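You operate a simulated robot arm through the tools that you are given. There is no shell and no other tool. Be economical: measure what you need, move in short steps, check, and stop when the job is done.

You run a simulated robot arm. Do the job below in one go: nothing can be reset, and whatever is moved stays where it is left.

## Task
Clean the large burner cap, then put that burner together again.
Fine: rub the crust off with the green cloth and put it back; cap on, then the pan support; knobs and small burner stay as they are. What is to be rubbed or washed off counts as gone when no trace of it is left.

Only the result counts: the job must be done as asked and must still hold three seconds after the hand-in. Knocking over, shifting, dropping, spilling or breaking anything else fails it. Lids that push on must go on centred and level and be pressed home; caps that screw on are set level and turned clockwise until they are tight. Flat cloth is picked up by pressing the open fingertips on it (5 to 10 N) and closing them slowly along it; thin cloth reads only 2 to 8 mm in the jaws.

## Robot
A 6-joint arm with a two-finger parallel gripper, fixed in place. Base frame: the origin is at the foot of the arm, x ahead of it, y to its left, z up; the work surface is at about z = 800. Readings come in mm, rad, newtons and seconds.
With the tool pointing down near the work surface it reaches from about 360 to 820 mm from the base axis. Its first joint turns from -2.897 to 2.897 rad. Payload 3.91 kg.
The TCP is the grasp point between the finger pads, 30 mm short of the fingertips. In the tool frame z runs along the fingers and y along their closing line. Largest opening 110 mm; finger width 20, thickness 10; the body of the gripper, 48 by 112 mm, starts 55 mm behind the TCP.
Orientation is that of the tool frame in the base frame, as a unit quaternion [x, y, z, w]. With the fingers straight down and closing along the base's y, the tool's x points along the base's -x, its y along +y and its z along -z.

## Interface
- The arm moves only by the tool step_arm. Its argument "steps" is a list of rows, each a list of 7 numbers: the turn, a rotation vector about the tool's x, y, z in rad, then the shift along the tool's x, y, z in cm, then the gripper command, from -1 (fully open) to 1 (shut), values between in proportion. In form: [[rx, ry, rz, dx, dy, dz, hand], ...]. A call has 1 to 10 rows; each row shifts and turns the commanded pose from where the row before left it, along the tool's axes as they then stand. Each row takes 0.2 s and may step no farther than 50 mm and 0.15 rad from the row before; otherwise, or with a gripper value out of range, the whole call is refused. Where a pose cannot be reached the arm comes as near as it can. A force on the tool above 40 N (or 10 N above the force at the start of the call, whichever is more), or a blocked arm, ends the call early, and 0.2 s more pass. The fingers move at their own pace (about 45 mm/s each) and stop on an object; they squeeze with about 36 N. The grip force told is the motor's: it shows also when the fingers shut on nothing. Time passes only in rows, and 0.2 s behind the last, so rows that do not move let the fingers close. It gives the time, the measured TCP pose, the force on the tool (base axes), the opening and the grip force at its end, in the units of the frame above (readings bear some noise), with the torque about the TCP (base axes, N m) and any sound that the robot's microphone picked up.
- Cameras (640 x 400 px; columns grow to the right, rows downward): "scene" is fixed at [400.3, 649.1, 1549]; the picture's right is [-0.75, 0.66, 0.00], its down [0.61, 0.69, -0.39] and it looks along [-0.26, -0.29, -0.92] (base axes); focal length 268 px, centre (320, 200). "wrist" rides on the gripper at [77, 7, -114] in the tool frame; the picture's right is [-0.09, 1.00, 0.00], its down [-0.80, -0.07, -0.59] and it looks along [-0.59, -0.05, 0.80] (tool axes); focal length 270 px, centre (320, 200). There is no depth. A picture from a camera that has moved, and an enlarged one, comes with that camera's place and axes in the base frame and with its lens.
- capture(camera): a new picture of that camera. The clock stands still meanwhile.
- raise_lower(by): slides the trunk up (or, below 0, down) by that many mm; the arm rides with it, the base frame stays. It gives what a move gives, with no picture.
- close_up(camera, box): a new picture of the part [left, top, right, bottom] of that camera's present view, enlarged. The clock stands still meanwhile.
- job_done(): hands the job in; it is judged then, once.

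Go step by step. Nothing tells you positions but the pictures and the camera data: compare them with the known pose of the tool, close in by small moves and look again before you grip or let go. The budget is 120 turns and 64 pictures, counting those below and the enlarged ones. Unless the task says otherwise, let go and move clear before handing in, and close with one line.

The tools are called as name(argument=value, ...) on one line, values as JSON. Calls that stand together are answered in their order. step_arm: Moves the arm, as the interface text tells. Its arguments: {"type":"object","properties":{"steps":{"type":"array","items":{"type":"array","items":{"type":"number"}}}},"required":["steps"]} The other tools are called the same way: raise_lower (by) slides the trunk up or down; capture (camera) takes a picture; close_up (camera, box) takes an enlarged picture of a part of a camera's view; job_done () hands the job in.

At the start:

```text
clock: 0.0
position: [505.5, 231.2, 1127.0]
orientation: [0.0, 1.0, 0.0, -0.001]
ft_force: [-0.4, -0.1, 0.3]
moment: [0.01, 0.01, 0.01]
width: 109.9
finger_force: 0.1
trunk travel left (down, up): [-500.0, 110.0]
```

scene: 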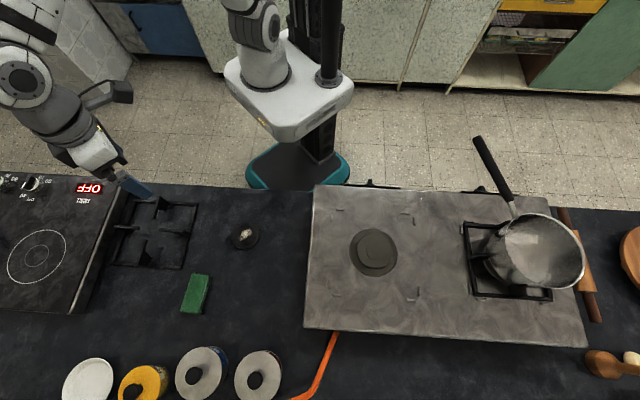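
wrist: 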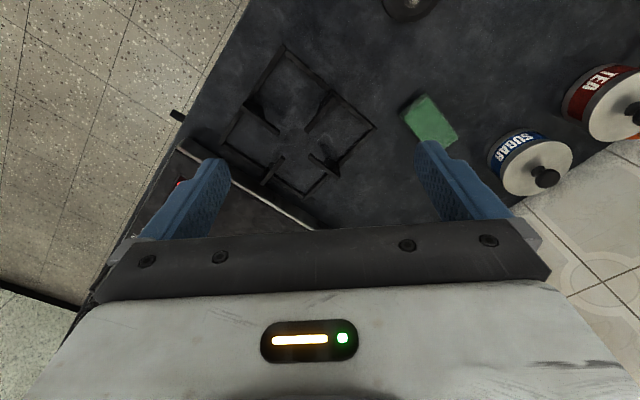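

The cap with the crust seems to lie near (428, 355), the pan support near (611, 185), the green cloth near (613, 400) and the large burner near (190, 630). I'll take closer looks first.

close_up(camera="scene", box=[100, 170, 290, 330])

close_up(camera="scene", box=[300, 170, 460, 320])

close_up(camera="scene", box=[430, 170, 610, 320])

```text
2.50 times, centred on (195, 250) of scene
camera zoom: at [400.3, 649.1, 1549.0], right [-0.75, 0.66, 0.0], down [0.61, 0.69, -0.39], along [-0.26, -0.29, -0.92], focal length 670 px, centre (632, 75)
```

zoom: 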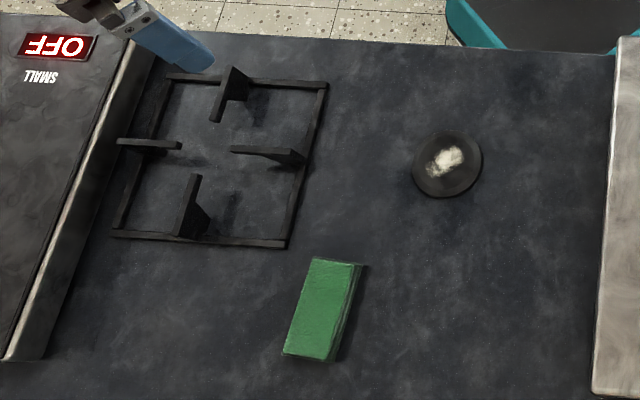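

```text
2.67 times, centred on (380, 245) of scene
camera zoom: at [400.3, 649.1, 1549.0], right [-0.75, 0.66, 0.0], down [0.61, 0.69, -0.39], along [-0.26, -0.29, -0.92], focal length 714 px, centre (160, 80)
```

zoom: 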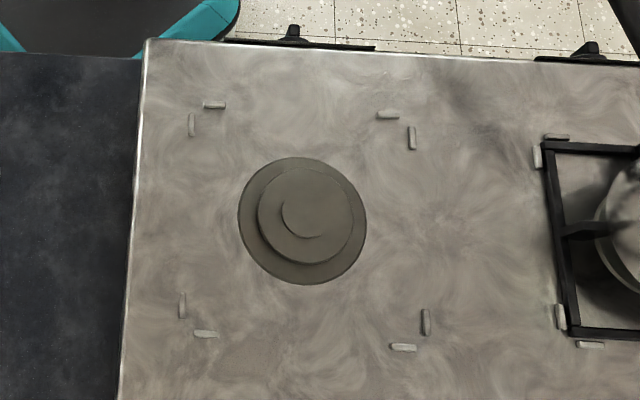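

```text
2.67 times, centred on (520, 245) of scene
camera zoom: at [400.3, 649.1, 1549.0], right [-0.75, 0.66, 0.0], down [0.61, 0.69, -0.39], along [-0.26, -0.29, -0.92], focal length 714 px, centre (-213, 80)
```

zoom: 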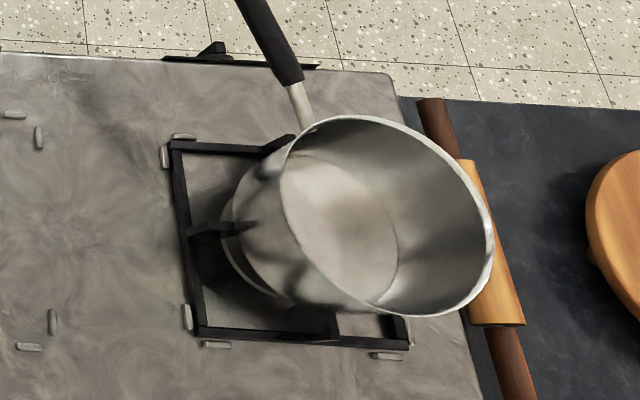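

The cloth is a folded pad with its centre near (610, 401), about 45 by 95 mm, long axis at about 40°. I'll move above it, turn the jaws across it and look closer.

step_arm(steps=[[0, 0, -0.15, -2.6, 4.2, 0, -1], [0, 0, -0.15, -1, 4.8, 0, -1], [0, 0, -0.15, 0, 4.9, 0, -1], [0, 0, -0.15, 0, 3.0, 3, -1], [0, 0, -0.13, 0, 0, 4.5, -1], [0, 0, 0, 0, 0, 4.5, -1], [0, 0, 0, 0, 0, 4, -1]])

capture(camera="wrist")

```text
clock: 1.6
position: [505.9, 395.9, 968.2]
orientation: [-0.357, 0.934, 0.0, 0.001]
ft_force: [0.0, -1.2, -0.4]
moment: [0.01, 0.04, 0.0]
width: 110.0
finger_force: 0.1
trunk travel left (down, up): [-500.0, 110.0]
```

```text
58 pictures are left
camera wrist: at [446.2, 348.8, 1083.1], right [-0.6, 0.8, 0.0], down [0.64, 0.48, 0.59], along [0.48, 0.36, -0.8], focal length 270 px, centre (320, 200)
```

wrist: 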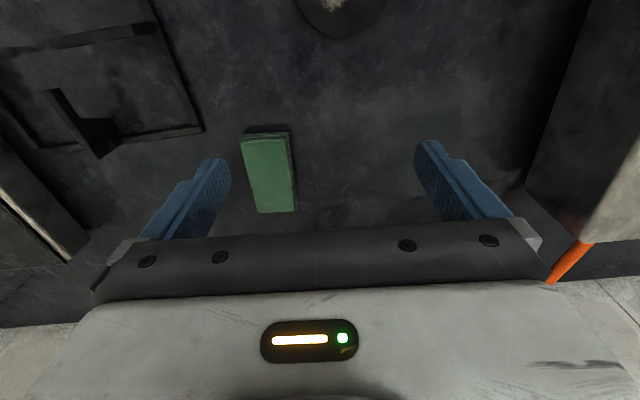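

The pad is offset from the jaws, and I take its centre to be about (607, 404). I'll move over it and look from closer up.

step_arm(steps=[[0, 0, 0.02, -4, -2.5, 0, -1], [0, 0, 0.02, -4, -2.5, 0, -1], [0, 0, 0, 0, -1.1, 4, -1], [0, 0, 0, 0, 0, 3, -1], [0, 0, 0, 0, 0, 0, -1]])

capture(camera="wrist")

close_up(camera="scene", box=[100, 200, 290, 320])

```text
clock: 2.8
position: [607.3, 403.3, 898.4]
orientation: [-0.337, 0.941, 0.0, 0.0]
ft_force: [0.6, -0.5, -0.4]
moment: [0.04, 0.01, 0.02]
width: 110.2
finger_force: 0.1
trunk travel left (down, up): [-500.0, 110.0]
```

```text
57 pictures are left
camera wrist: at [544.2, 358.6, 1013.1], right [-0.57, 0.82, 0.0], down [0.66, 0.46, 0.59], along [0.49, 0.34, -0.8], focal length 270 px, centre (320, 200)
```

wrist: 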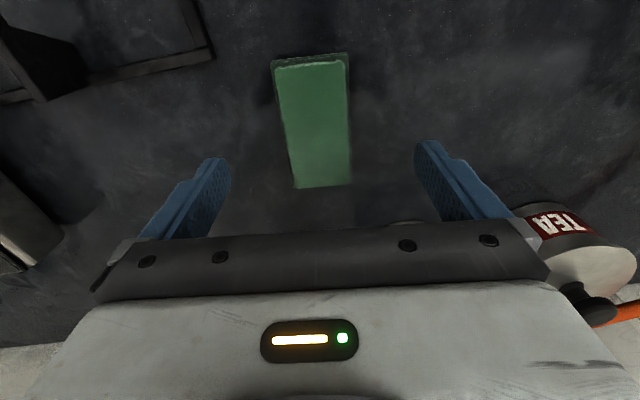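

```text
3.33 times, centred on (195, 260) of scene
camera zoom: at [400.3, 649.1, 1549.0], right [-0.75, 0.66, 0.0], down [0.61, 0.69, -0.39], along [-0.26, -0.29, -0.92], focal length 893 px, centre (737, 0)
```

zoom: 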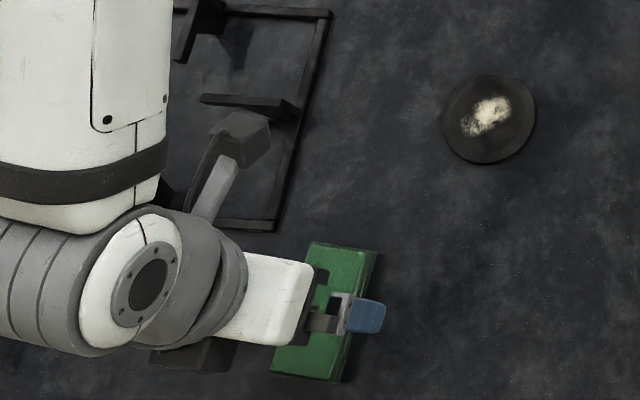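

The pad is centred between the jaws to within about 3 mm and is some 20 mm thick. I'll lower until the fingertips are about 8 mm above the surface and grip it by its long sides.

step_arm(steps=[[0, 0, 0, 0, -0.2, 3, -1], [0, 0, 0, 0, 0, 2, -1], [0, 0, 0, 0, 0, 1, -1], [0, 0, 0, 0, 0, 0, -1]])

close_up(camera="wrist", box=[160, 60, 500, 270])

```text
clock: 3.8
position: [608.6, 400.6, 838.8]
orientation: [-0.338, 0.941, 0.0, 0.0]
ft_force: [0.7, 0.0, -0.1]
moment: [-0.02, 0.02, -0.07]
width: 109.9
finger_force: 0.2
trunk travel left (down, up): [-500.0, 110.0]
```

```text
1.88 times, centred on (330, 165) of wrist
camera zoom: at [545.6, 356.5, 952.9], right [-0.57, 0.82, 0.0], down [0.66, 0.45, 0.59], along [0.49, 0.34, -0.8], focal length 509 px, centre (301, 266)
```

zoom: 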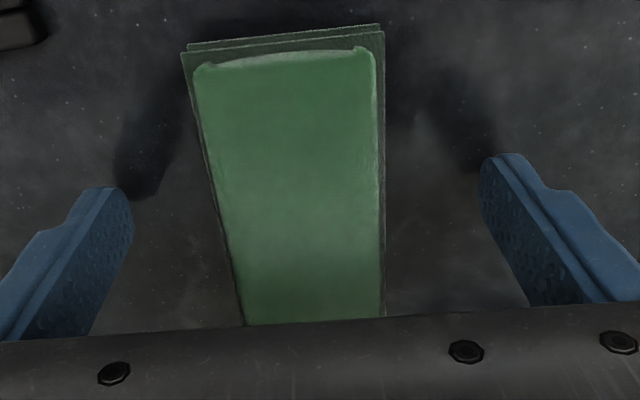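

The pad is a folded cloth between the fingers. I'll close on it now.

step_arm(steps=[[0, 0, 0, 0, 0, 0, 0], [0, 0, 0, 0, 0, 0, 0.3], [0, 0, 0, 0, 0, 0, 0.5], [0, 0, 0, 0, 0, 0, 0.7], [0, 0, 0, 0, 0, 0, 0.8]])

close_up(camera="wrist", box=[160, 60, 500, 270])

```text
clock: 5.0
position: [608.7, 401.2, 839.3]
orientation: [-0.338, 0.941, 0.0, 0.0]
ft_force: [0.4, 0.4, 0.3]
moment: [0.02, 0.01, 0.03]
width: 46.9
finger_force: 36.1
trunk travel left (down, up): [-500.0, 110.0]
```

```text
1.88 times, centred on (330, 165) of wrist
camera zoom: at [545.5, 356.5, 953.1], right [-0.57, 0.82, 0.0], down [0.66, 0.46, 0.59], along [0.49, 0.34, -0.8], focal length 509 px, centre (301, 266)
```

zoom: 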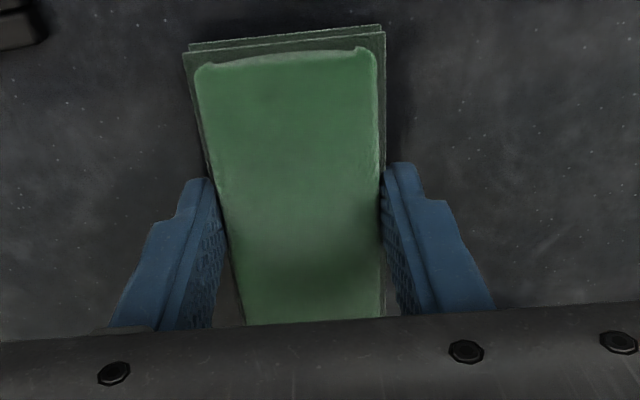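

The pad is held firmly at 46.9 mm. I'll lift it straight up and carry it towards the cap, stopping short so the wrist camera can see the cap.

step_arm(steps=[[0, 0, 0, 0, 0, -2, 0.9], [0, 0, 0, 0, 0, -4, 0.9], [0, 0, 0, 0, 0, -4.5, 0.9], [0, 0, 0, 3.1, 2.1, 0, 0.9], [0, 0, 0, 3.1, 2.1, 0, 0.9], [0, 0, 0, 3.1, 2.1, 0, 0.9], [0, 0, 0, 3.1, 2.1, 0, 0.9], [0, 0, 0, 0, 0, 0, 0.9]])

capture(camera="wrist")

close_up(camera="scene", box=[150, 180, 310, 300])

```text
clock: 6.8
position: [460.5, 386.2, 943.6]
orientation: [-0.338, 0.941, 0.001, 0.0]
ft_force: [-0.5, 0.1, -0.1]
moment: [0.0, -0.01, -0.04]
width: 46.6
finger_force: 36.1
trunk travel left (down, up): [-500.0, 110.0]
```

```text
53 pictures are left
camera wrist: at [396.5, 342.1, 1057.8], right [-0.57, 0.82, 0.0], down [0.66, 0.46, 0.59], along [0.49, 0.34, -0.8], focal length 270 px, centre (320, 200)
```

wrist: 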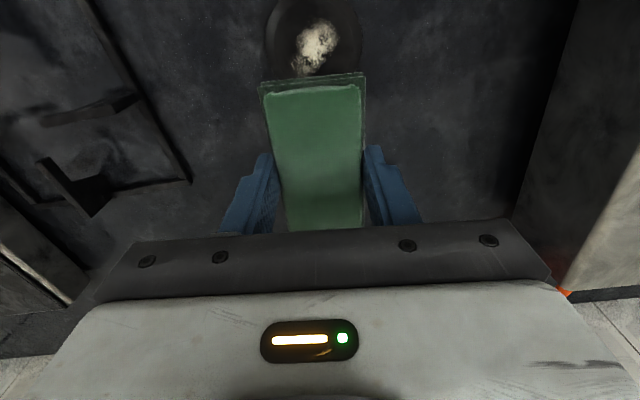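

```text
3.33 times, centred on (230, 240) of scene
camera zoom: at [400.3, 649.1, 1549.0], right [-0.75, 0.66, 0.0], down [0.61, 0.69, -0.39], along [-0.26, -0.29, -0.92], focal length 893 px, centre (620, 67)
```

zoom: 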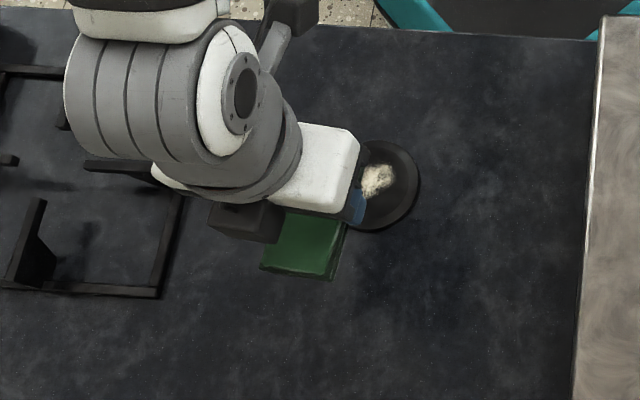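

The crust is centred near (419, 357) on a cap about 77 mm across. I'll move the pad over it and lower gently until there is contact.

step_arm(steps=[[0, 0, 0, 2.5, 0.2, 0, 0.9], [0, 0, 0, 2.5, 0.2, 0, 0.9], [0, 0, 0, 0, 0, 4, 0.9], [0, 0, 0, 0, 0, 3, 0.9], [0, 0, 0, 0, 0, 0.5, 0.9], [0, 0, 0, 0, 0, 0.4, 0.9], [0, 0, 0, 0, 0, 0, 0.9]])

```text
clock: 8.4
position: [418.2, 357.7, 864.0]
orientation: [-0.339, 0.941, 0.0, 0.0]
ft_force: [-0.4, 0.1, -0.3]
moment: [-0.01, 0.01, -0.02]
width: 46.8
finger_force: 36.7
trunk travel left (down, up): [-500.0, 110.0]
```

The pad is just above the cap with no contact yet. I'll go down in 2 mm steps and watch the force.

step_arm(steps=[[0, 0, 0, 0, 0, 0.3, 0.9], [0, 0, 0, 0, 0, 0.2, 0.9], [0, 0, 0, 0, 0, 0.2, 0.9], [0, 0, 0, 0, 0, 0.2, 0.9], [0, 0, 0, 0, 0, 0, 0.9]])

```text
clock: 9.6
position: [418.0, 358.1, 854.7]
orientation: [-0.338, 0.941, 0.0, -0.001]
ft_force: [0.1, -0.5, 0.2]
moment: [-0.01, -0.01, -0.02]
width: 46.7
finger_force: 35.8
trunk travel left (down, up): [-500.0, 110.0]
```

step_arm(steps=[[0, 0, 0, 0, 0, 0.15, 0.9], [0, 0, 0, 0, 0, 0.15, 0.9], [0, 0, 0, 0, 0, 0, 0.9]])

```text
clock: 10.4
position: [417.8, 356.9, 851.7]
orientation: [-0.338, 0.941, 0.0, 0.0]
ft_force: [0.1, 0.8, 0.2]
moment: [-0.04, 0.0, 0.02]
width: 46.8
finger_force: 36.0
trunk travel left (down, up): [-500.0, 110.0]
```

Still no contact; I'll keep lowering in small steps.

step_arm(steps=[[0, 0, 0, 0, 0, 0.15, 0.9], [0, 0, 0, 0, 0, 0.1, 0.9], [0, 0, 0, 0, 0, 0, 0.9]])

```text
clock: 11.2
position: [418.1, 357.3, 848.9]
orientation: [-0.338, 0.941, 0.0, 0.0]
ft_force: [0.7, -0.7, 1.0]
moment: [-0.03, -0.01, 0.03]
width: 46.4
finger_force: 35.7
trunk travel left (down, up): [-500.0, 110.0]
```

step_arm(steps=[[0, 0, 0, 0, 0, 0.1, 0.9], [0, 0, 0, 0, 0, 0, 0.9]])

```text
clock: 11.8
position: [417.2, 357.8, 849.0]
orientation: [-0.338, 0.941, 0.001, 0.0]
ft_force: [1.8, -0.3, 11.3]
moment: [-0.06, -0.02, 0.03]
width: 46.8
finger_force: 36.0
trunk travel left (down, up): [-500.0, 110.0]
```

Contact is made with about 11 N. Now I'll rub with short strokes.

step_arm(steps=[[0, 0, 0, 1, 0, 0, 0.9], [0, 0, 0, -1, 0, 0, 0.9], [0, 0, 0, -1, 0, 0, 0.9], [0, 0, 0, 1, 0, 0, 0.9], [0, 0, 0, 0, 1, 0, 0.9], [0, 0, 0, 0, -1, 0, 0.9], [0, 0, 0, 0, -1, 0, 0.9], [0, 0, 0, 0, 1, 0, 0.9]])

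close_up(camera="scene", box=[150, 180, 310, 300])

```text
clock: 13.6
position: [418.0, 357.7, 850.0]
orientation: [-0.338, 0.941, 0.0, 0.001]
ft_force: [3.5, -3.3, 16.3]
moment: [-0.18, -0.18, -0.03]
width: 46.7
finger_force: 35.6
trunk travel left (down, up): [-500.0, 110.0]
```

```text
3.33 times, centred on (230, 240) of scene
camera zoom: at [400.3, 649.1, 1549.0], right [-0.75, 0.66, 0.0], down [0.61, 0.69, -0.39], along [-0.26, -0.29, -0.92], focal length 893 px, centre (620, 67)
```

zoom: 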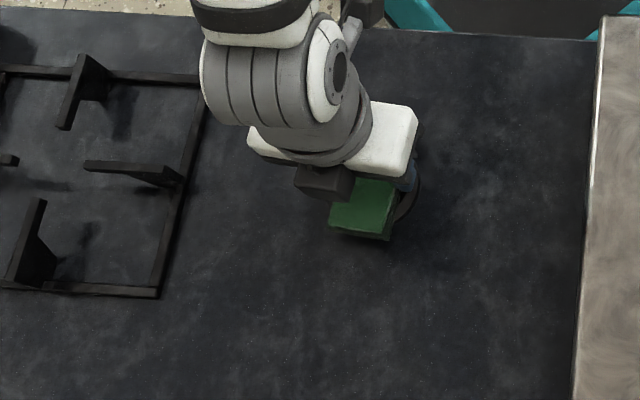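

The cap hasn't moved noticeably. I'll do another set with larger strokes, then lift aside and look.

step_arm(steps=[[0, 0, 0, 1.5, 0.5, 0, 0.9], [0, 0, 0, -1.5, 0.5, 0, 0.9], [0, 0, 0, -1.5, -0.5, 0, 0.9], [0, 0, 0, 1.5, -0.5, 0, 0.9], [0, 0, 0, 1.5, -0.8, 0, 0.9], [0, 0, 0, -1.5, 0, 0, 0.9], [0, 0, 0, -1.5, 0, 0, 0.9], [0, 0, 0, 1.5, 0.8, 0, 0.9], [0, 0, 0, 0, 1.5, 0, 0.9], [0, 0, 0, 0, -1.5, 0, 0.9]])

step_arm(steps=[[0, 0, 0, 0, 0, -2, 0.9], [0, 0, 0, 0, 0, -4, 0.9], [0, 0, 0, -4, 0, -3, 0.9], [0, 0, 0, -3, 0, 0, 0.9], [0, 0, 0, 0, 0, 0, 0.9]])

close_up(camera="wrist", box=[200, 0, 440, 150])

close_up(camera="scene", box=[190, 190, 290, 260])

```text
clock: 15.8
position: [417.7, 358.7, 848.4]
orientation: [-0.338, 0.941, 0.0, 0.001]
ft_force: [-0.1, 0.8, 13.3]
moment: [0.0, 0.03, -0.03]
width: 46.6
finger_force: 35.6
trunk travel left (down, up): [-500.0, 110.0]
```

```text
clock: 17.0
position: [471.9, 403.1, 938.4]
orientation: [-0.338, 0.941, -0.001, 0.0]
ft_force: [0.3, 1.0, -0.2]
moment: [0.02, -0.03, 0.0]
width: 46.8
finger_force: 36.2
trunk travel left (down, up): [-500.0, 110.0]
```

```text
2.67 times, centred on (320, 75) of wrist
camera zoom: at [409.6, 358.0, 1052.9], right [-0.57, 0.82, 0.0], down [0.66, 0.46, 0.59], along [0.49, 0.34, -0.8], focal length 721 px, centre (320, 533)
```

zoom: 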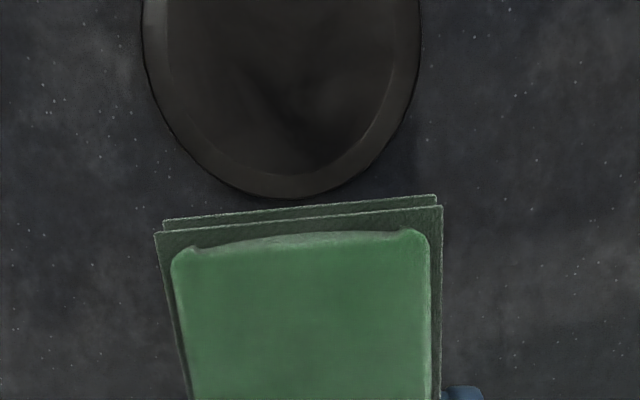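

```text
5.71 times, centred on (240, 225) of scene
camera zoom: at [400.3, 649.1, 1549.0], right [-0.75, 0.66, 0.0], down [0.61, 0.69, -0.39], along [-0.26, -0.29, -0.92], focal length 1530 px, centre (777, 57)
```

zoom: 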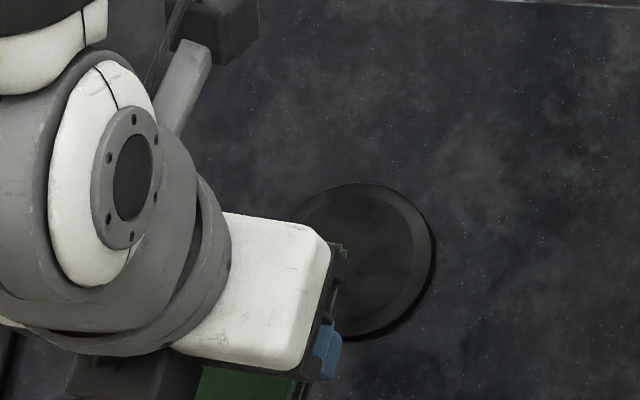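

The visible part looks clean. I'll back off further to see the whole cap before putting the cloth back.

step_arm(steps=[[0, 0, 0, -3, -3, 0, 0.9], [0, 0, 0, -2, -3, 0, 0.9], [0, 0, 0, 0, 0, 0, 0.9]])

close_up(camera="scene", box=[210, 205, 280, 265])

```text
clock: 17.8
position: [549.2, 388.7, 938.3]
orientation: [-0.338, 0.941, 0.0, 0.0]
ft_force: [-0.4, 0.6, 0.8]
moment: [0.01, 0.0, -0.02]
width: 46.4
finger_force: 36.0
trunk travel left (down, up): [-500.0, 110.0]
```

```text
6.67 times, centred on (245, 235) of scene
camera zoom: at [400.3, 649.1, 1549.0], right [-0.75, 0.66, 0.0], down [0.61, 0.69, -0.39], along [-0.26, -0.29, -0.92], focal length 1786 px, centre (820, -33)
```

zoom: 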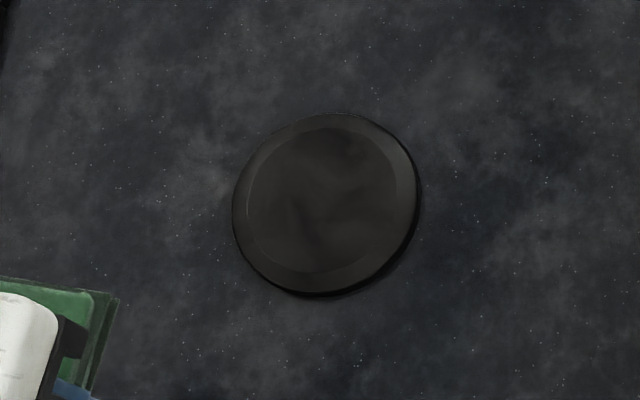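

The cap is clean. I'll take the cloth back to exactly where I gripped it, (608.7, 401.2).

step_arm(steps=[[0, 0, 0, -2.7, -1.4, 0, 0.9], [0, 0, 0, -2.7, -1.4, 0, 0.9], [0, 0, 0, 0, 0, 4, 0.9], [0, 0, 0, 0, 0, 4, 0.9], [0, 0, 0, 0, 0, 1, 0.9], [0, 0, 0, 0, 0, 0.5, 0.9], [0, 0, 0, 0, 0, 0.2, 0.9], [0, 0, 0, 0, 0, 0.15, 0.9], [0, 0, 0, 0, 0, 0, 0.9]])

```text
clock: 19.8
position: [608.0, 401.7, 840.6]
orientation: [-0.337, 0.941, 0.0, 0.0]
ft_force: [0.4, -0.2, -0.8]
moment: [0.0, -0.02, 0.05]
width: 46.5
finger_force: 36.0
trunk travel left (down, up): [-500.0, 110.0]
```

step_arm(steps=[[0, 0, 0, 0, 0, 0.1, 0.9], [0, 0, 0, 0, 0, 0.1, 0.9], [0, 0, 0, 0, 0, 0, 0.9]])

```text
clock: 20.6
position: [607.9, 401.5, 838.8]
orientation: [-0.337, 0.941, 0.0, 0.0]
ft_force: [0.4, -0.2, 1.3]
moment: [0.0, -0.01, 0.01]
width: 46.7
finger_force: 35.9
trunk travel left (down, up): [-500.0, 110.0]
```

The cloth is down again. I'll release it, rise, and look at the cap while moving towards it.

step_arm(steps=[[0, 0, 0, 0, 0, 0, 0.3], [0, 0, 0, 0, 0, 0, -0.3], [0, 0, 0, 0, 0, 0, -1], [0, 0, 0, 0, 0, -4, -1], [0, 0, 0, 0, 0, -4, -1], [0, 0, 0, 4, 2.5, 0, -1], [0, 0, 0, 4, 2.5, 0, -1], [0, 0, 0, 4, 2, 0, -1], [0, 0, 0, 0, 0, 0, -1]])

capture(camera="wrist")

close_up(camera="scene", box=[100, 170, 290, 330])

```text
clock: 22.6
position: [470.4, 376.9, 918.8]
orientation: [-0.338, 0.941, 0.0, 0.0]
ft_force: [-0.8, -0.4, 0.8]
moment: [0.0, 0.0, 0.01]
width: 109.7
finger_force: 0.1
trunk travel left (down, up): [-500.0, 110.0]
```

```text
47 pictures are left
camera wrist: at [407.3, 332.2, 1032.7], right [-0.57, 0.82, 0.0], down [0.66, 0.46, 0.59], along [0.49, 0.34, -0.8], focal length 270 px, centre (320, 200)
```

wrist: 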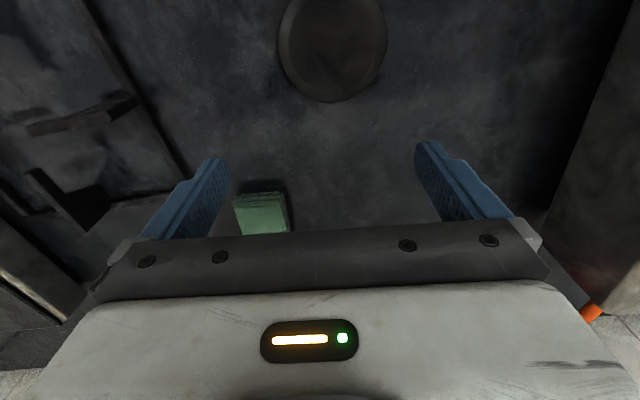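

```text
2.50 times, centred on (195, 250) of scene
camera zoom: at [400.3, 649.1, 1549.0], right [-0.75, 0.66, 0.0], down [0.61, 0.69, -0.39], along [-0.26, -0.29, -0.92], focal length 670 px, centre (632, 75)
```

zoom: 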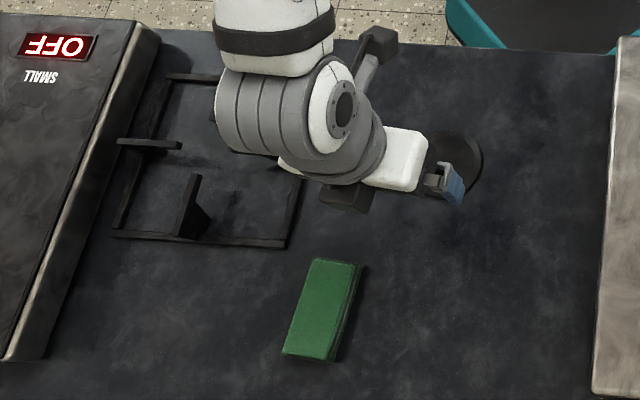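

The cloth is back in its place. Before I pick up the cap I'll look at the burner from above.

step_arm(steps=[[0, 0, 0, 0.2, 4.6, -2, -1], [0, 0, 0, 0.2, 4.6, -2, -1], [0, 0, 0, 0.2, 4.7, 0, -1], [0, 0, 0, 0.2, 4.7, 0, -1], [0, 0, 0, 0.2, 4.7, 0, -1], [0, 0, 0, 0.2, 4.7, 0, -1], [0, 0, 0, 0.2, 4.7, 0, -1], [0, 0, 0, 0, 4.6, 0, -1], [0, 0, 0, 0, 0, 0, -1]])

capture(camera="wrist")

```text
refused: row 1 steps farther than a row can; nothing moved
```

```text
45 pictures are left
camera wrist: at [407.3, 332.2, 1032.7], right [-0.57, 0.82, 0.0], down [0.66, 0.46, 0.59], along [0.49, 0.34, -0.8], focal length 270 px, centre (320, 200)
```

wrist: 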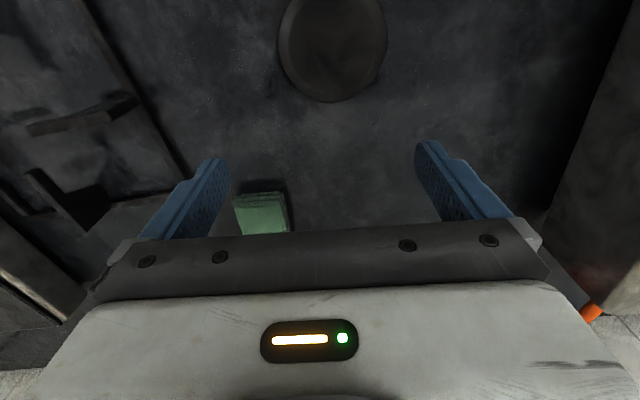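

The first row was too long, so nothing moved. I'll split the move.

step_arm(steps=[[0, 0, 0, 0, 0, -4.5, -1], [0, 0, 0, 0.2, 4.6, 0, -1], [0, 0, 0, 0.2, 4.7, 0, -1], [0, 0, 0, 0.2, 4.7, 0, -1], [0, 0, 0, 0.2, 4.7, 0, -1], [0, 0, 0, 0.2, 4.7, 0, -1], [0, 0, 0, 0.2, 4.7, 0, -1], [0, 0, 0, 0.2, 4.7, 0, -1], [0, 0, 0, 0, 4.6, 0, -1], [0, 0, 0, 0, 0, 0, -1]])

capture(camera="wrist")

```text
clock: 24.3
position: [279.5, 594.3, 963.8]
orientation: [-0.336, 0.942, -0.008, 0.0]
ft_force: [19.4, -25.7, 8.5]
moment: [-0.43, -0.17, 0.41]
width: 93.9
finger_force: 0.1
trunk travel left (down, up): [-500.0, 110.0]
stopped in row 8: the force on the tool passed its limit at 52 N (the readings are from after the stop); the commanded pose is now the measured one
```

```text
44 pictures are left
camera wrist: at [215.5, 550.8, 1078.1], right [-0.56, 0.83, -0.01], down [0.66, 0.46, 0.59], along [0.5, 0.32, -0.81], focal length 270 px, centre (320, 200)
```

wrist: 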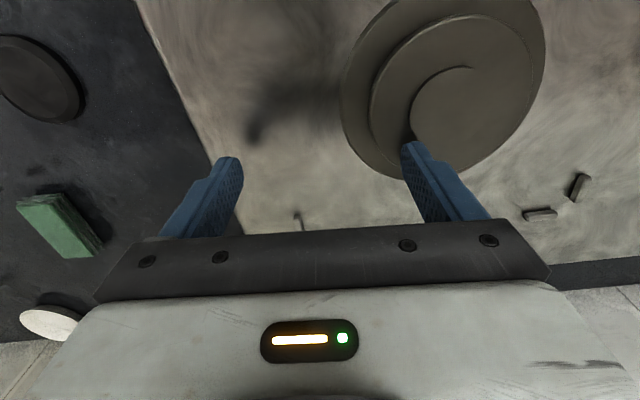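

The left fingertip touched the burner, so the hob is much taller than I assumed, with its burner top near z 935. I'll back away and up, then re-measure.

step_arm(steps=[[0, 0, 0, 0, -2, 0, -1], [0, 0, 0, 0, 0, -5, -1], [0, 0, 0, 0, 0, -4, -1], [0, 0, 0, 0, 2, 0, -1], [0, 0, 0, 0, 3, 0, -1], [0, 0, 0, 0, 0, 0, -1]])

capture(camera="wrist")

capture(camera="scene")

```text
clock: 25.7
position: [256.4, 621.1, 1050.9]
orientation: [-0.336, 0.942, -0.007, 0.0]
ft_force: [-0.4, -0.2, 0.7]
moment: [0.03, 0.01, 0.0]
width: 110.1
finger_force: 0.1
trunk travel left (down, up): [-500.0, 110.0]
```

```text
43 pictures are left
camera wrist: at [191.9, 579.6, 1165.2], right [-0.56, 0.83, -0.01], down [0.66, 0.46, 0.59], along [0.49, 0.33, -0.81], focal length 270 px, centre (320, 200)
```

wrist: 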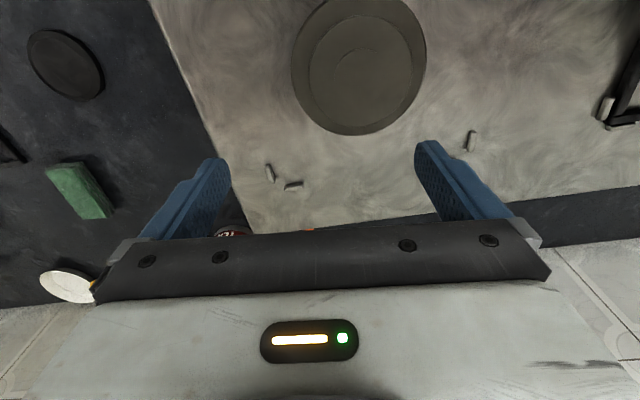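

```text
42 pictures are left
```

scene: 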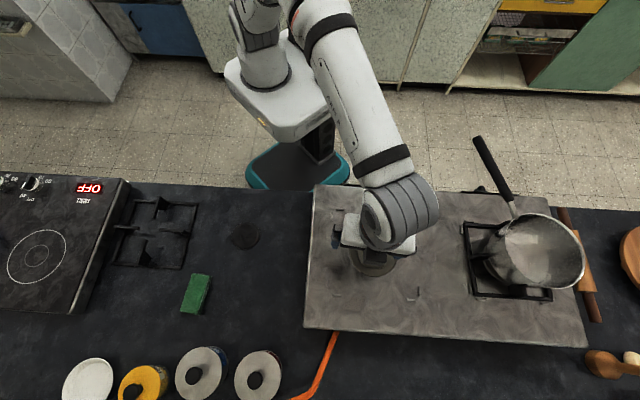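

The burner base disc triangulates to about (211, 634) at z ≈ 895. I need a better look at its stepped head.

step_arm(steps=[[0, 0, 0, -3, 1, -3, -1], [0, 0, 0, -2, 1, 0, -1], [0, 0, 0, 0, 0, 0, -1]])

close_up(camera="wrist", box=[220, 0, 480, 160])

close_up(camera="scene", box=[320, 200, 440, 290])

```text
clock: 26.5
position: [282.5, 669.5, 1081.2]
orientation: [-0.337, 0.942, -0.007, 0.0]
ft_force: [0.3, -0.3, -0.2]
moment: [-0.01, 0.01, 0.0]
width: 110.0
finger_force: 0.0
trunk travel left (down, up): [-500.0, 110.0]
```

```text
2.46 times, centred on (350, 80) of wrist
camera zoom: at [218.3, 627.0, 1195.8], right [-0.56, 0.83, -0.01], down [0.66, 0.46, 0.59], along [0.5, 0.33, -0.81], focal length 665 px, centre (246, 495)
```

zoom: 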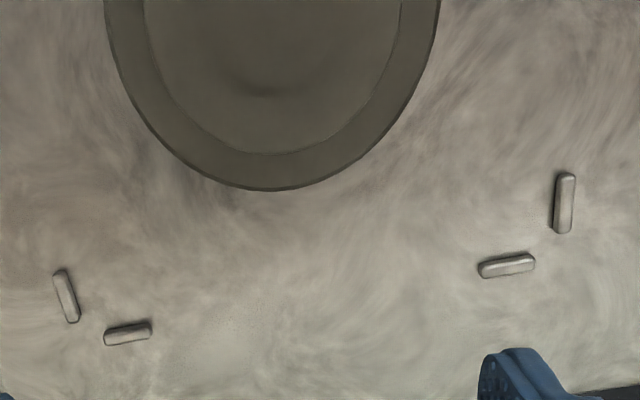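

```text
4.44 times, centred on (380, 245) of scene
camera zoom: at [400.3, 649.1, 1549.0], right [-0.75, 0.66, 0.0], down [0.61, 0.69, -0.39], along [-0.26, -0.29, -0.92], focal length 1190 px, centre (53, 0)
```

zoom: 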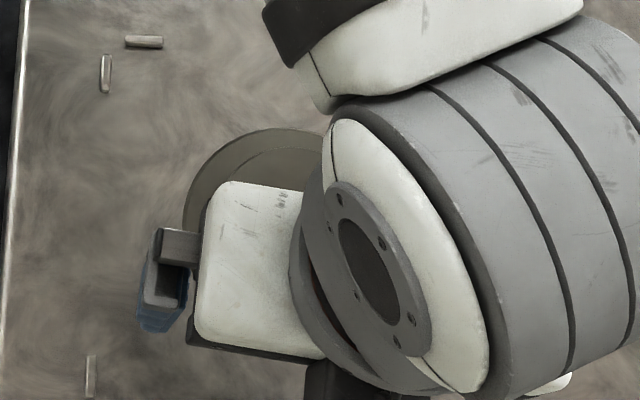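

I moved away on the wrong side; the burner should be ahead of the camera. I'll shift back towards the base.

step_arm(steps=[[0, 0, 0, 4.5, 0.7, 0, -1], [0, 0, 0, 4.5, 0.7, 0, -1], [0, 0, 0, 0, 0, 0, -1]])

close_up(camera="wrist", box=[180, 0, 480, 190])

```text
clock: 27.3
position: [203.1, 623.6, 1081.6]
orientation: [-0.336, 0.942, -0.006, 0.0]
ft_force: [0.4, 0.8, -1.1]
moment: [0.03, -0.06, 0.02]
width: 110.1
finger_force: 0.1
trunk travel left (down, up): [-500.0, 110.0]
```

```text
2.11 times, centred on (330, 95) of wrist
camera zoom: at [139.0, 580.4, 1195.8], right [-0.56, 0.83, -0.01], down [0.66, 0.46, 0.59], along [0.5, 0.33, -0.81], focal length 569 px, centre (299, 421)
```

zoom: 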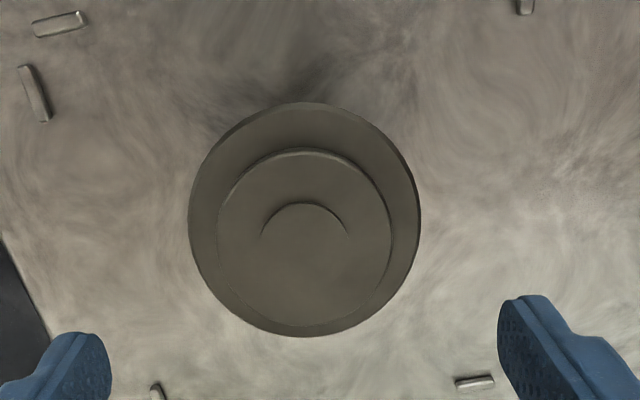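

Now the head is clear: a base disc about 121 mm across, a mid disc about 82 mm with its top near z 925, and a small hub about 39 mm, all centred near (213, 633). I'll straighten the slight tilt left by the touch and go back over the cap.

step_arm(steps=[[-0.0113, -0.004, 0, 0, -4.3, 0, -1], [0, 0, 0, 0, -4.3, 0, -1], [0, 0, 0, 0, -4.3, 0, -1], [0, 0, 0, 0, -4.3, 0, -1], [0, 0, 0, 0, -4.3, 0, -1], [0, 0, 0, 0, -4.3, 0, -1], [0, 0, 0, 0, -4.3, 0, -1], [0, 0, 0, 0, -4.3, 0, -1], [0, 0, 0, 0, 0, 4.5, -1], [0, 0, 0, 0, 0, 4.5, -1]])

step_arm(steps=[[0, 0, 0, 0, 0, 4.5, -1], [0, 0, 0, 0, 0, 4.5, -1], [0, 0, 0, 0, 0, 0, -1]])

capture(camera="wrist")

```text
clock: 29.5
position: [422.8, 357.8, 991.3]
orientation: [-0.336, 0.942, 0.0, 0.001]
ft_force: [0.0, 1.1, -0.5]
moment: [-0.02, 0.0, -0.02]
width: 110.1
finger_force: 0.1
trunk travel left (down, up): [-500.0, 110.0]
```

```text
clock: 30.3
position: [422.3, 357.1, 903.2]
orientation: [-0.336, 0.942, -0.001, 0.001]
ft_force: [1.1, -0.1, 0.1]
moment: [-0.01, 0.01, -0.04]
width: 110.0
finger_force: 0.2
trunk travel left (down, up): [-500.0, 110.0]
```

```text
38 pictures are left
camera wrist: at [359.0, 313.3, 1016.4], right [-0.56, 0.83, 0.0], down [0.66, 0.45, 0.59], along [0.49, 0.34, -0.8], focal length 270 px, centre (320, 200)
```

wrist: 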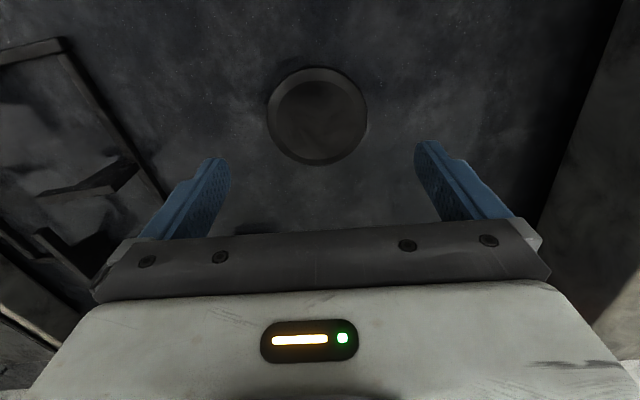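

The cap is centred under the jaws to within about 2 mm. I'll lower until the fingertips are about 3 mm above the surface.

step_arm(steps=[[0, 0, 0, 0, -0.2, 3, -1], [0, 0, 0, 0, 0, 3, -1], [0, 0, 0, 0, 0, 0.8, -1], [0, 0, 0, 0, 0, 0.2, -1], [0, 0, 0, 0, 0, 0, -1]])

capture(camera="wrist")

```text
clock: 31.5
position: [423.2, 356.2, 831.8]
orientation: [-0.337, 0.942, 0.0, 0.0]
ft_force: [-0.3, 0.2, 0.2]
moment: [0.01, 0.01, -0.01]
width: 109.8
finger_force: 0.1
trunk travel left (down, up): [-500.0, 110.0]
```

```text
37 pictures are left
camera wrist: at [360.1, 311.4, 946.0], right [-0.56, 0.83, 0.0], down [0.66, 0.45, 0.59], along [0.49, 0.34, -0.8], focal length 270 px, centre (320, 200)
```

wrist: 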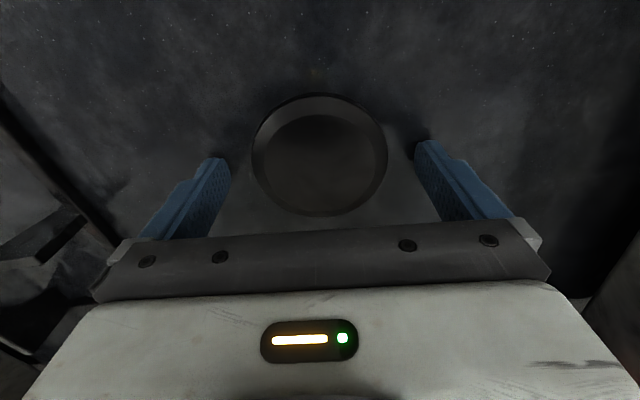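

The cap sits nicely between the fingers. Closing.

step_arm(steps=[[0, 0, 0, 0, 0, 0, -0.5], [0, 0, 0, 0, 0, 0, 0], [0, 0, 0, 0, 0, 0, 0.4], [0, 0, 0, 0, 0, 0, 0.7], [0, 0, 0, 0, 0, 0, 0.7]])

step_arm(steps=[[0, 0, 0, 0, 0, -1, 0.9], [0, 0, 0, 0, 0, -4, 0.9], [0, 0, 0, 0, 0, -4.5, 0.9], [0, 0, 0, 0, 0, 0, 0.9]])

capture(camera="wrist")

```text
clock: 32.7
position: [421.9, 356.4, 831.4]
orientation: [-0.336, 0.942, 0.0, 0.0]
ft_force: [-0.3, 0.1, 0.5]
moment: [-0.01, 0.01, -0.01]
width: 78.6
finger_force: 35.9
trunk travel left (down, up): [-500.0, 110.0]
```

```text
clock: 33.7
position: [422.0, 354.8, 927.6]
orientation: [-0.336, 0.942, 0.0, 0.001]
ft_force: [0.9, 1.4, -0.9]
moment: [-0.01, 0.01, -0.01]
width: 78.9
finger_force: 36.4
trunk travel left (down, up): [-500.0, 110.0]
```

```text
36 pictures are left
camera wrist: at [359.9, 310.8, 1042.2], right [-0.56, 0.83, 0.0], down [0.66, 0.45, 0.59], along [0.49, 0.33, -0.8], focal length 270 px, centre (320, 200)
```

wrist: 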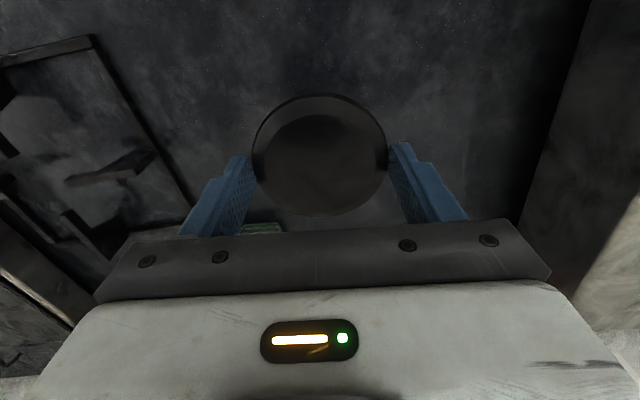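

The cap is held at 78.8 mm. I'll raise it well above hob height and carry it over the burner.

step_arm(steps=[[0, 0, 0, 0, 0, -4.5, 0.9], [0, 0, 0, 0, 0, -4.5, 0.9], [0, 0, 0, -0.7, 4.34, 0, 0.9], [0, 0, 0, -0.7, 4.34, 0, 0.9], [0, 0, 0, 0, 4.34, 0, 0.9], [0, 0, 0, 0, 4.34, 0, 0.9], [0, 0, 0, 0, 4.34, 0, 0.9], [0, 0, 0, 0, 4.34, 0, 0.9], [0, 0, 0, 0, 4.34, 0, 0.9], [0, 0, 0, 0, 4.34, 0, 0.9]])

capture(camera="wrist")

close_up(camera="scene", box=[310, 180, 450, 310])

```text
clock: 35.9
position: [212.6, 634.1, 1015.8]
orientation: [-0.337, 0.941, -0.001, 0.0]
ft_force: [0.5, -0.3, 0.0]
moment: [-0.03, -0.02, -0.02]
width: 78.6
finger_force: 35.7
trunk travel left (down, up): [-500.0, 110.0]
```

```text
35 pictures are left
camera wrist: at [149.0, 590.1, 1130.3], right [-0.56, 0.83, 0.0], down [0.66, 0.45, 0.59], along [0.49, 0.33, -0.8], focal length 270 px, centre (320, 200)
```

wrist: 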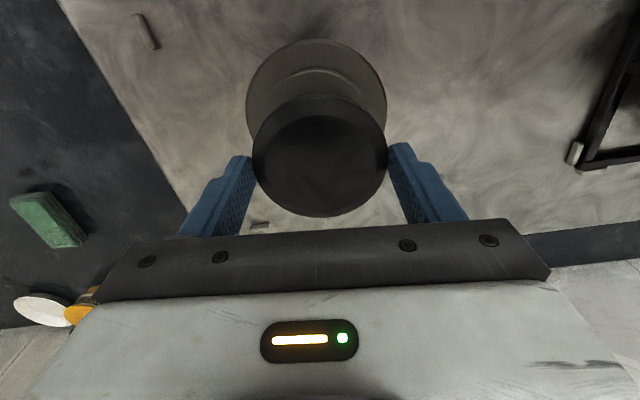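

```text
3.08 times, centred on (380, 245) of scene
camera zoom: at [400.3, 649.1, 1549.0], right [-0.75, 0.66, 0.0], down [0.61, 0.69, -0.39], along [-0.26, -0.29, -0.92], focal length 824 px, centre (135, 62)
```

zoom: 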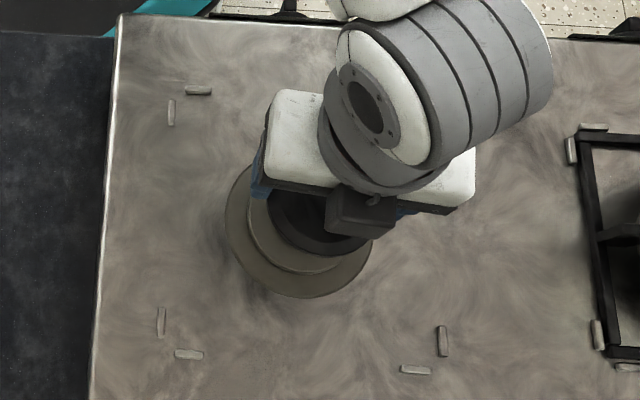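

The burner appears a few millimetres off to the left and ahead of the held cap. I'll zoom in for a precise measurement.

close_up(camera="wrist", box=[220, 20, 420, 145])

```text
3.20 times, centred on (320, 82) of wrist
camera zoom: at [149.0, 590.1, 1130.3], right [-0.56, 0.83, 0.0], down [0.66, 0.45, 0.59], along [0.49, 0.33, -0.8], focal length 865 px, centre (320, 576)
```

zoom: 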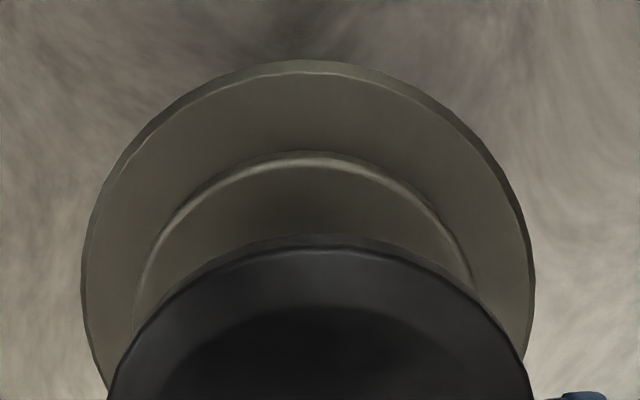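

The burner lies about 3.3 mm in −y and 7–9 mm in −x (tool) from the cap. I'll correct that, lower part way and compare again.

step_arm(steps=[[0, 0, 0, -0.7, -0.33, 0, 0.9], [0, 0, 0, 0, 0, 2.5, 0.9], [0, 0, 0, 0, 0, 0, 0.9]])

close_up(camera="wrist", box=[220, 20, 420, 145])

close_up(camera="scene", box=[330, 200, 430, 270])

```text
clock: 36.7
position: [220.5, 635.6, 991.9]
orientation: [-0.337, 0.942, 0.0, 0.001]
ft_force: [-0.4, -0.4, -1.1]
moment: [-0.01, 0.01, 0.01]
width: 78.5
finger_force: 36.0
trunk travel left (down, up): [-500.0, 110.0]
```

```text
3.20 times, centred on (320, 82) of wrist
camera zoom: at [156.7, 591.2, 1105.9], right [-0.56, 0.83, 0.0], down [0.66, 0.45, 0.6], along [0.49, 0.34, -0.8], focal length 865 px, centre (320, 576)
```

zoom: 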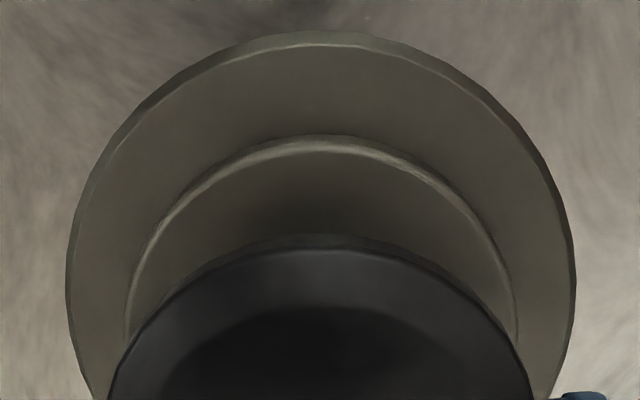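

```text
5.71 times, centred on (380, 235) of scene
camera zoom: at [400.3, 649.1, 1549.0], right [-0.75, 0.66, 0.0], down [0.61, 0.69, -0.39], along [-0.26, -0.29, -0.92], focal length 1530 px, centre (-23, 0)
```

zoom: 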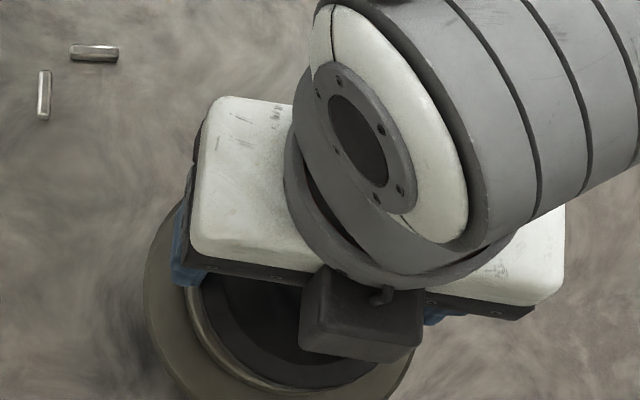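

Sideways the cap is now centred. Comparing the disc sizes in both cameras puts the base disc near z 915, so in x I should go back about 4 mm. Then I'll lower a little more and look again.

step_arm(steps=[[0, 0, 0, 0.4, 0, 0, 0.9], [0, 0, 0, 0, 0, 1, 0.9], [0, 0, 0, 0, 0, 0.5, 0.9], [0, 0, 0, 0, 0, 0, 0.9]])

close_up(camera="wrist", box=[200, 10, 440, 160])

close_up(camera="scene", box=[330, 220, 430, 290])

```text
clock: 37.7
position: [217.2, 634.9, 976.9]
orientation: [-0.336, 0.942, 0.0, -0.001]
ft_force: [-0.1, 0.4, -1.3]
moment: [0.01, -0.02, 0.0]
width: 78.9
finger_force: 35.9
trunk travel left (down, up): [-500.0, 110.0]
```

```text
2.67 times, centred on (320, 85) of wrist
camera zoom: at [154.2, 588.5, 1091.2], right [-0.56, 0.83, 0.0], down [0.66, 0.45, 0.59], along [0.49, 0.34, -0.8], focal length 721 px, centre (320, 507)
```

zoom: 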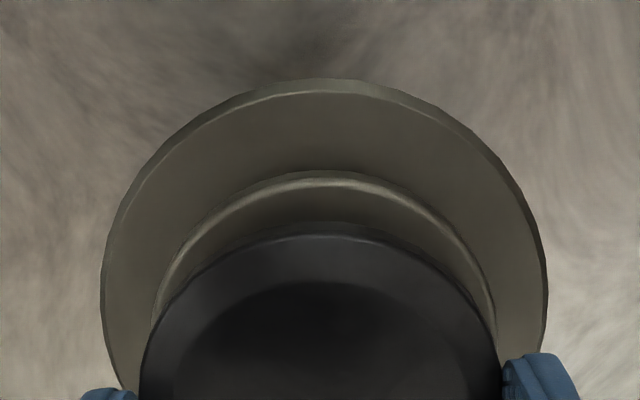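

```text
5.71 times, centred on (380, 255) of scene
camera zoom: at [400.3, 649.1, 1549.0], right [-0.75, 0.66, 0.0], down [0.61, 0.69, -0.39], along [-0.26, -0.29, -0.92], focal length 1530 px, centre (-23, -114)
```

zoom: 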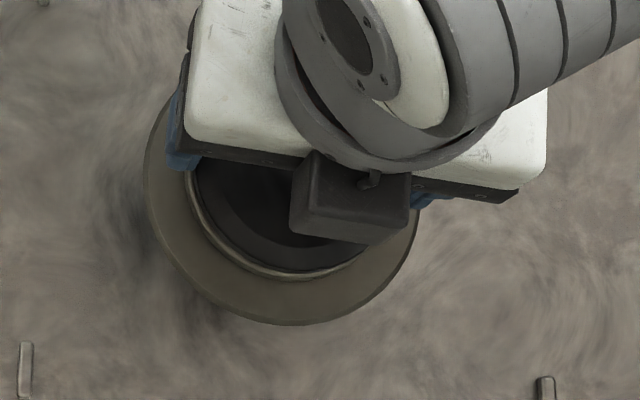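

The two cameras agree to within a few millimetres now. I'll shift slightly, +1.5 mm in x and +0.7 mm in y, and lower carefully while watching the force.

step_arm(steps=[[0, 0, 0, 0.15, 0.07, 0, 0.9], [0, 0, 0, 0, 0, 0.4, 0.9], [0, 0, 0, 0, 0, 0.3, 0.9], [0, 0, 0, 0, 0, 0, 0.9]])

close_up(camera="wrist", box=[220, 40, 420, 165])

close_up(camera="scene", box=[340, 230, 410, 280])

```text
clock: 38.7
position: [216.1, 632.3, 970.6]
orientation: [-0.336, 0.942, 0.001, 0.001]
ft_force: [0.6, 0.3, -1.3]
moment: [0.02, -0.02, -0.02]
width: 78.8
finger_force: 36.4
trunk travel left (down, up): [-500.0, 110.0]
```

```text
3.20 times, centred on (320, 102) of wrist
camera zoom: at [153.0, 587.9, 1084.2], right [-0.56, 0.83, 0.0], down [0.66, 0.45, 0.59], along [0.49, 0.33, -0.8], focal length 865 px, centre (320, 512)
```

zoom: 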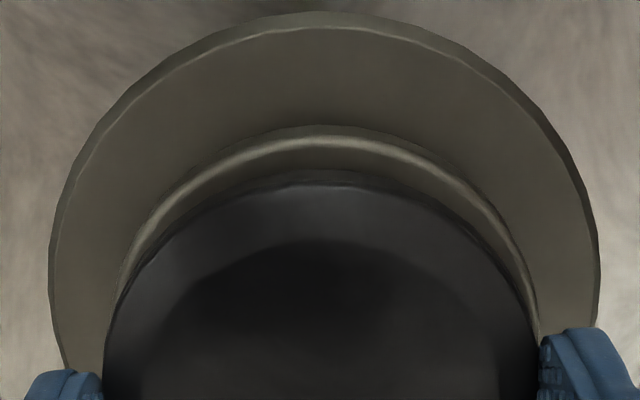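

```text
8.00 times, centred on (375, 255) of scene
camera zoom: at [400.3, 649.1, 1549.0], right [-0.75, 0.66, 0.0], down [0.61, 0.69, -0.39], along [-0.26, -0.29, -0.92], focal length 2143 px, centre (-120, -240)
```

zoom: 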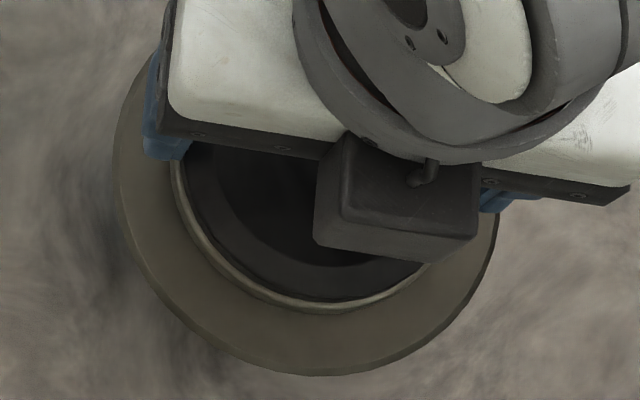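

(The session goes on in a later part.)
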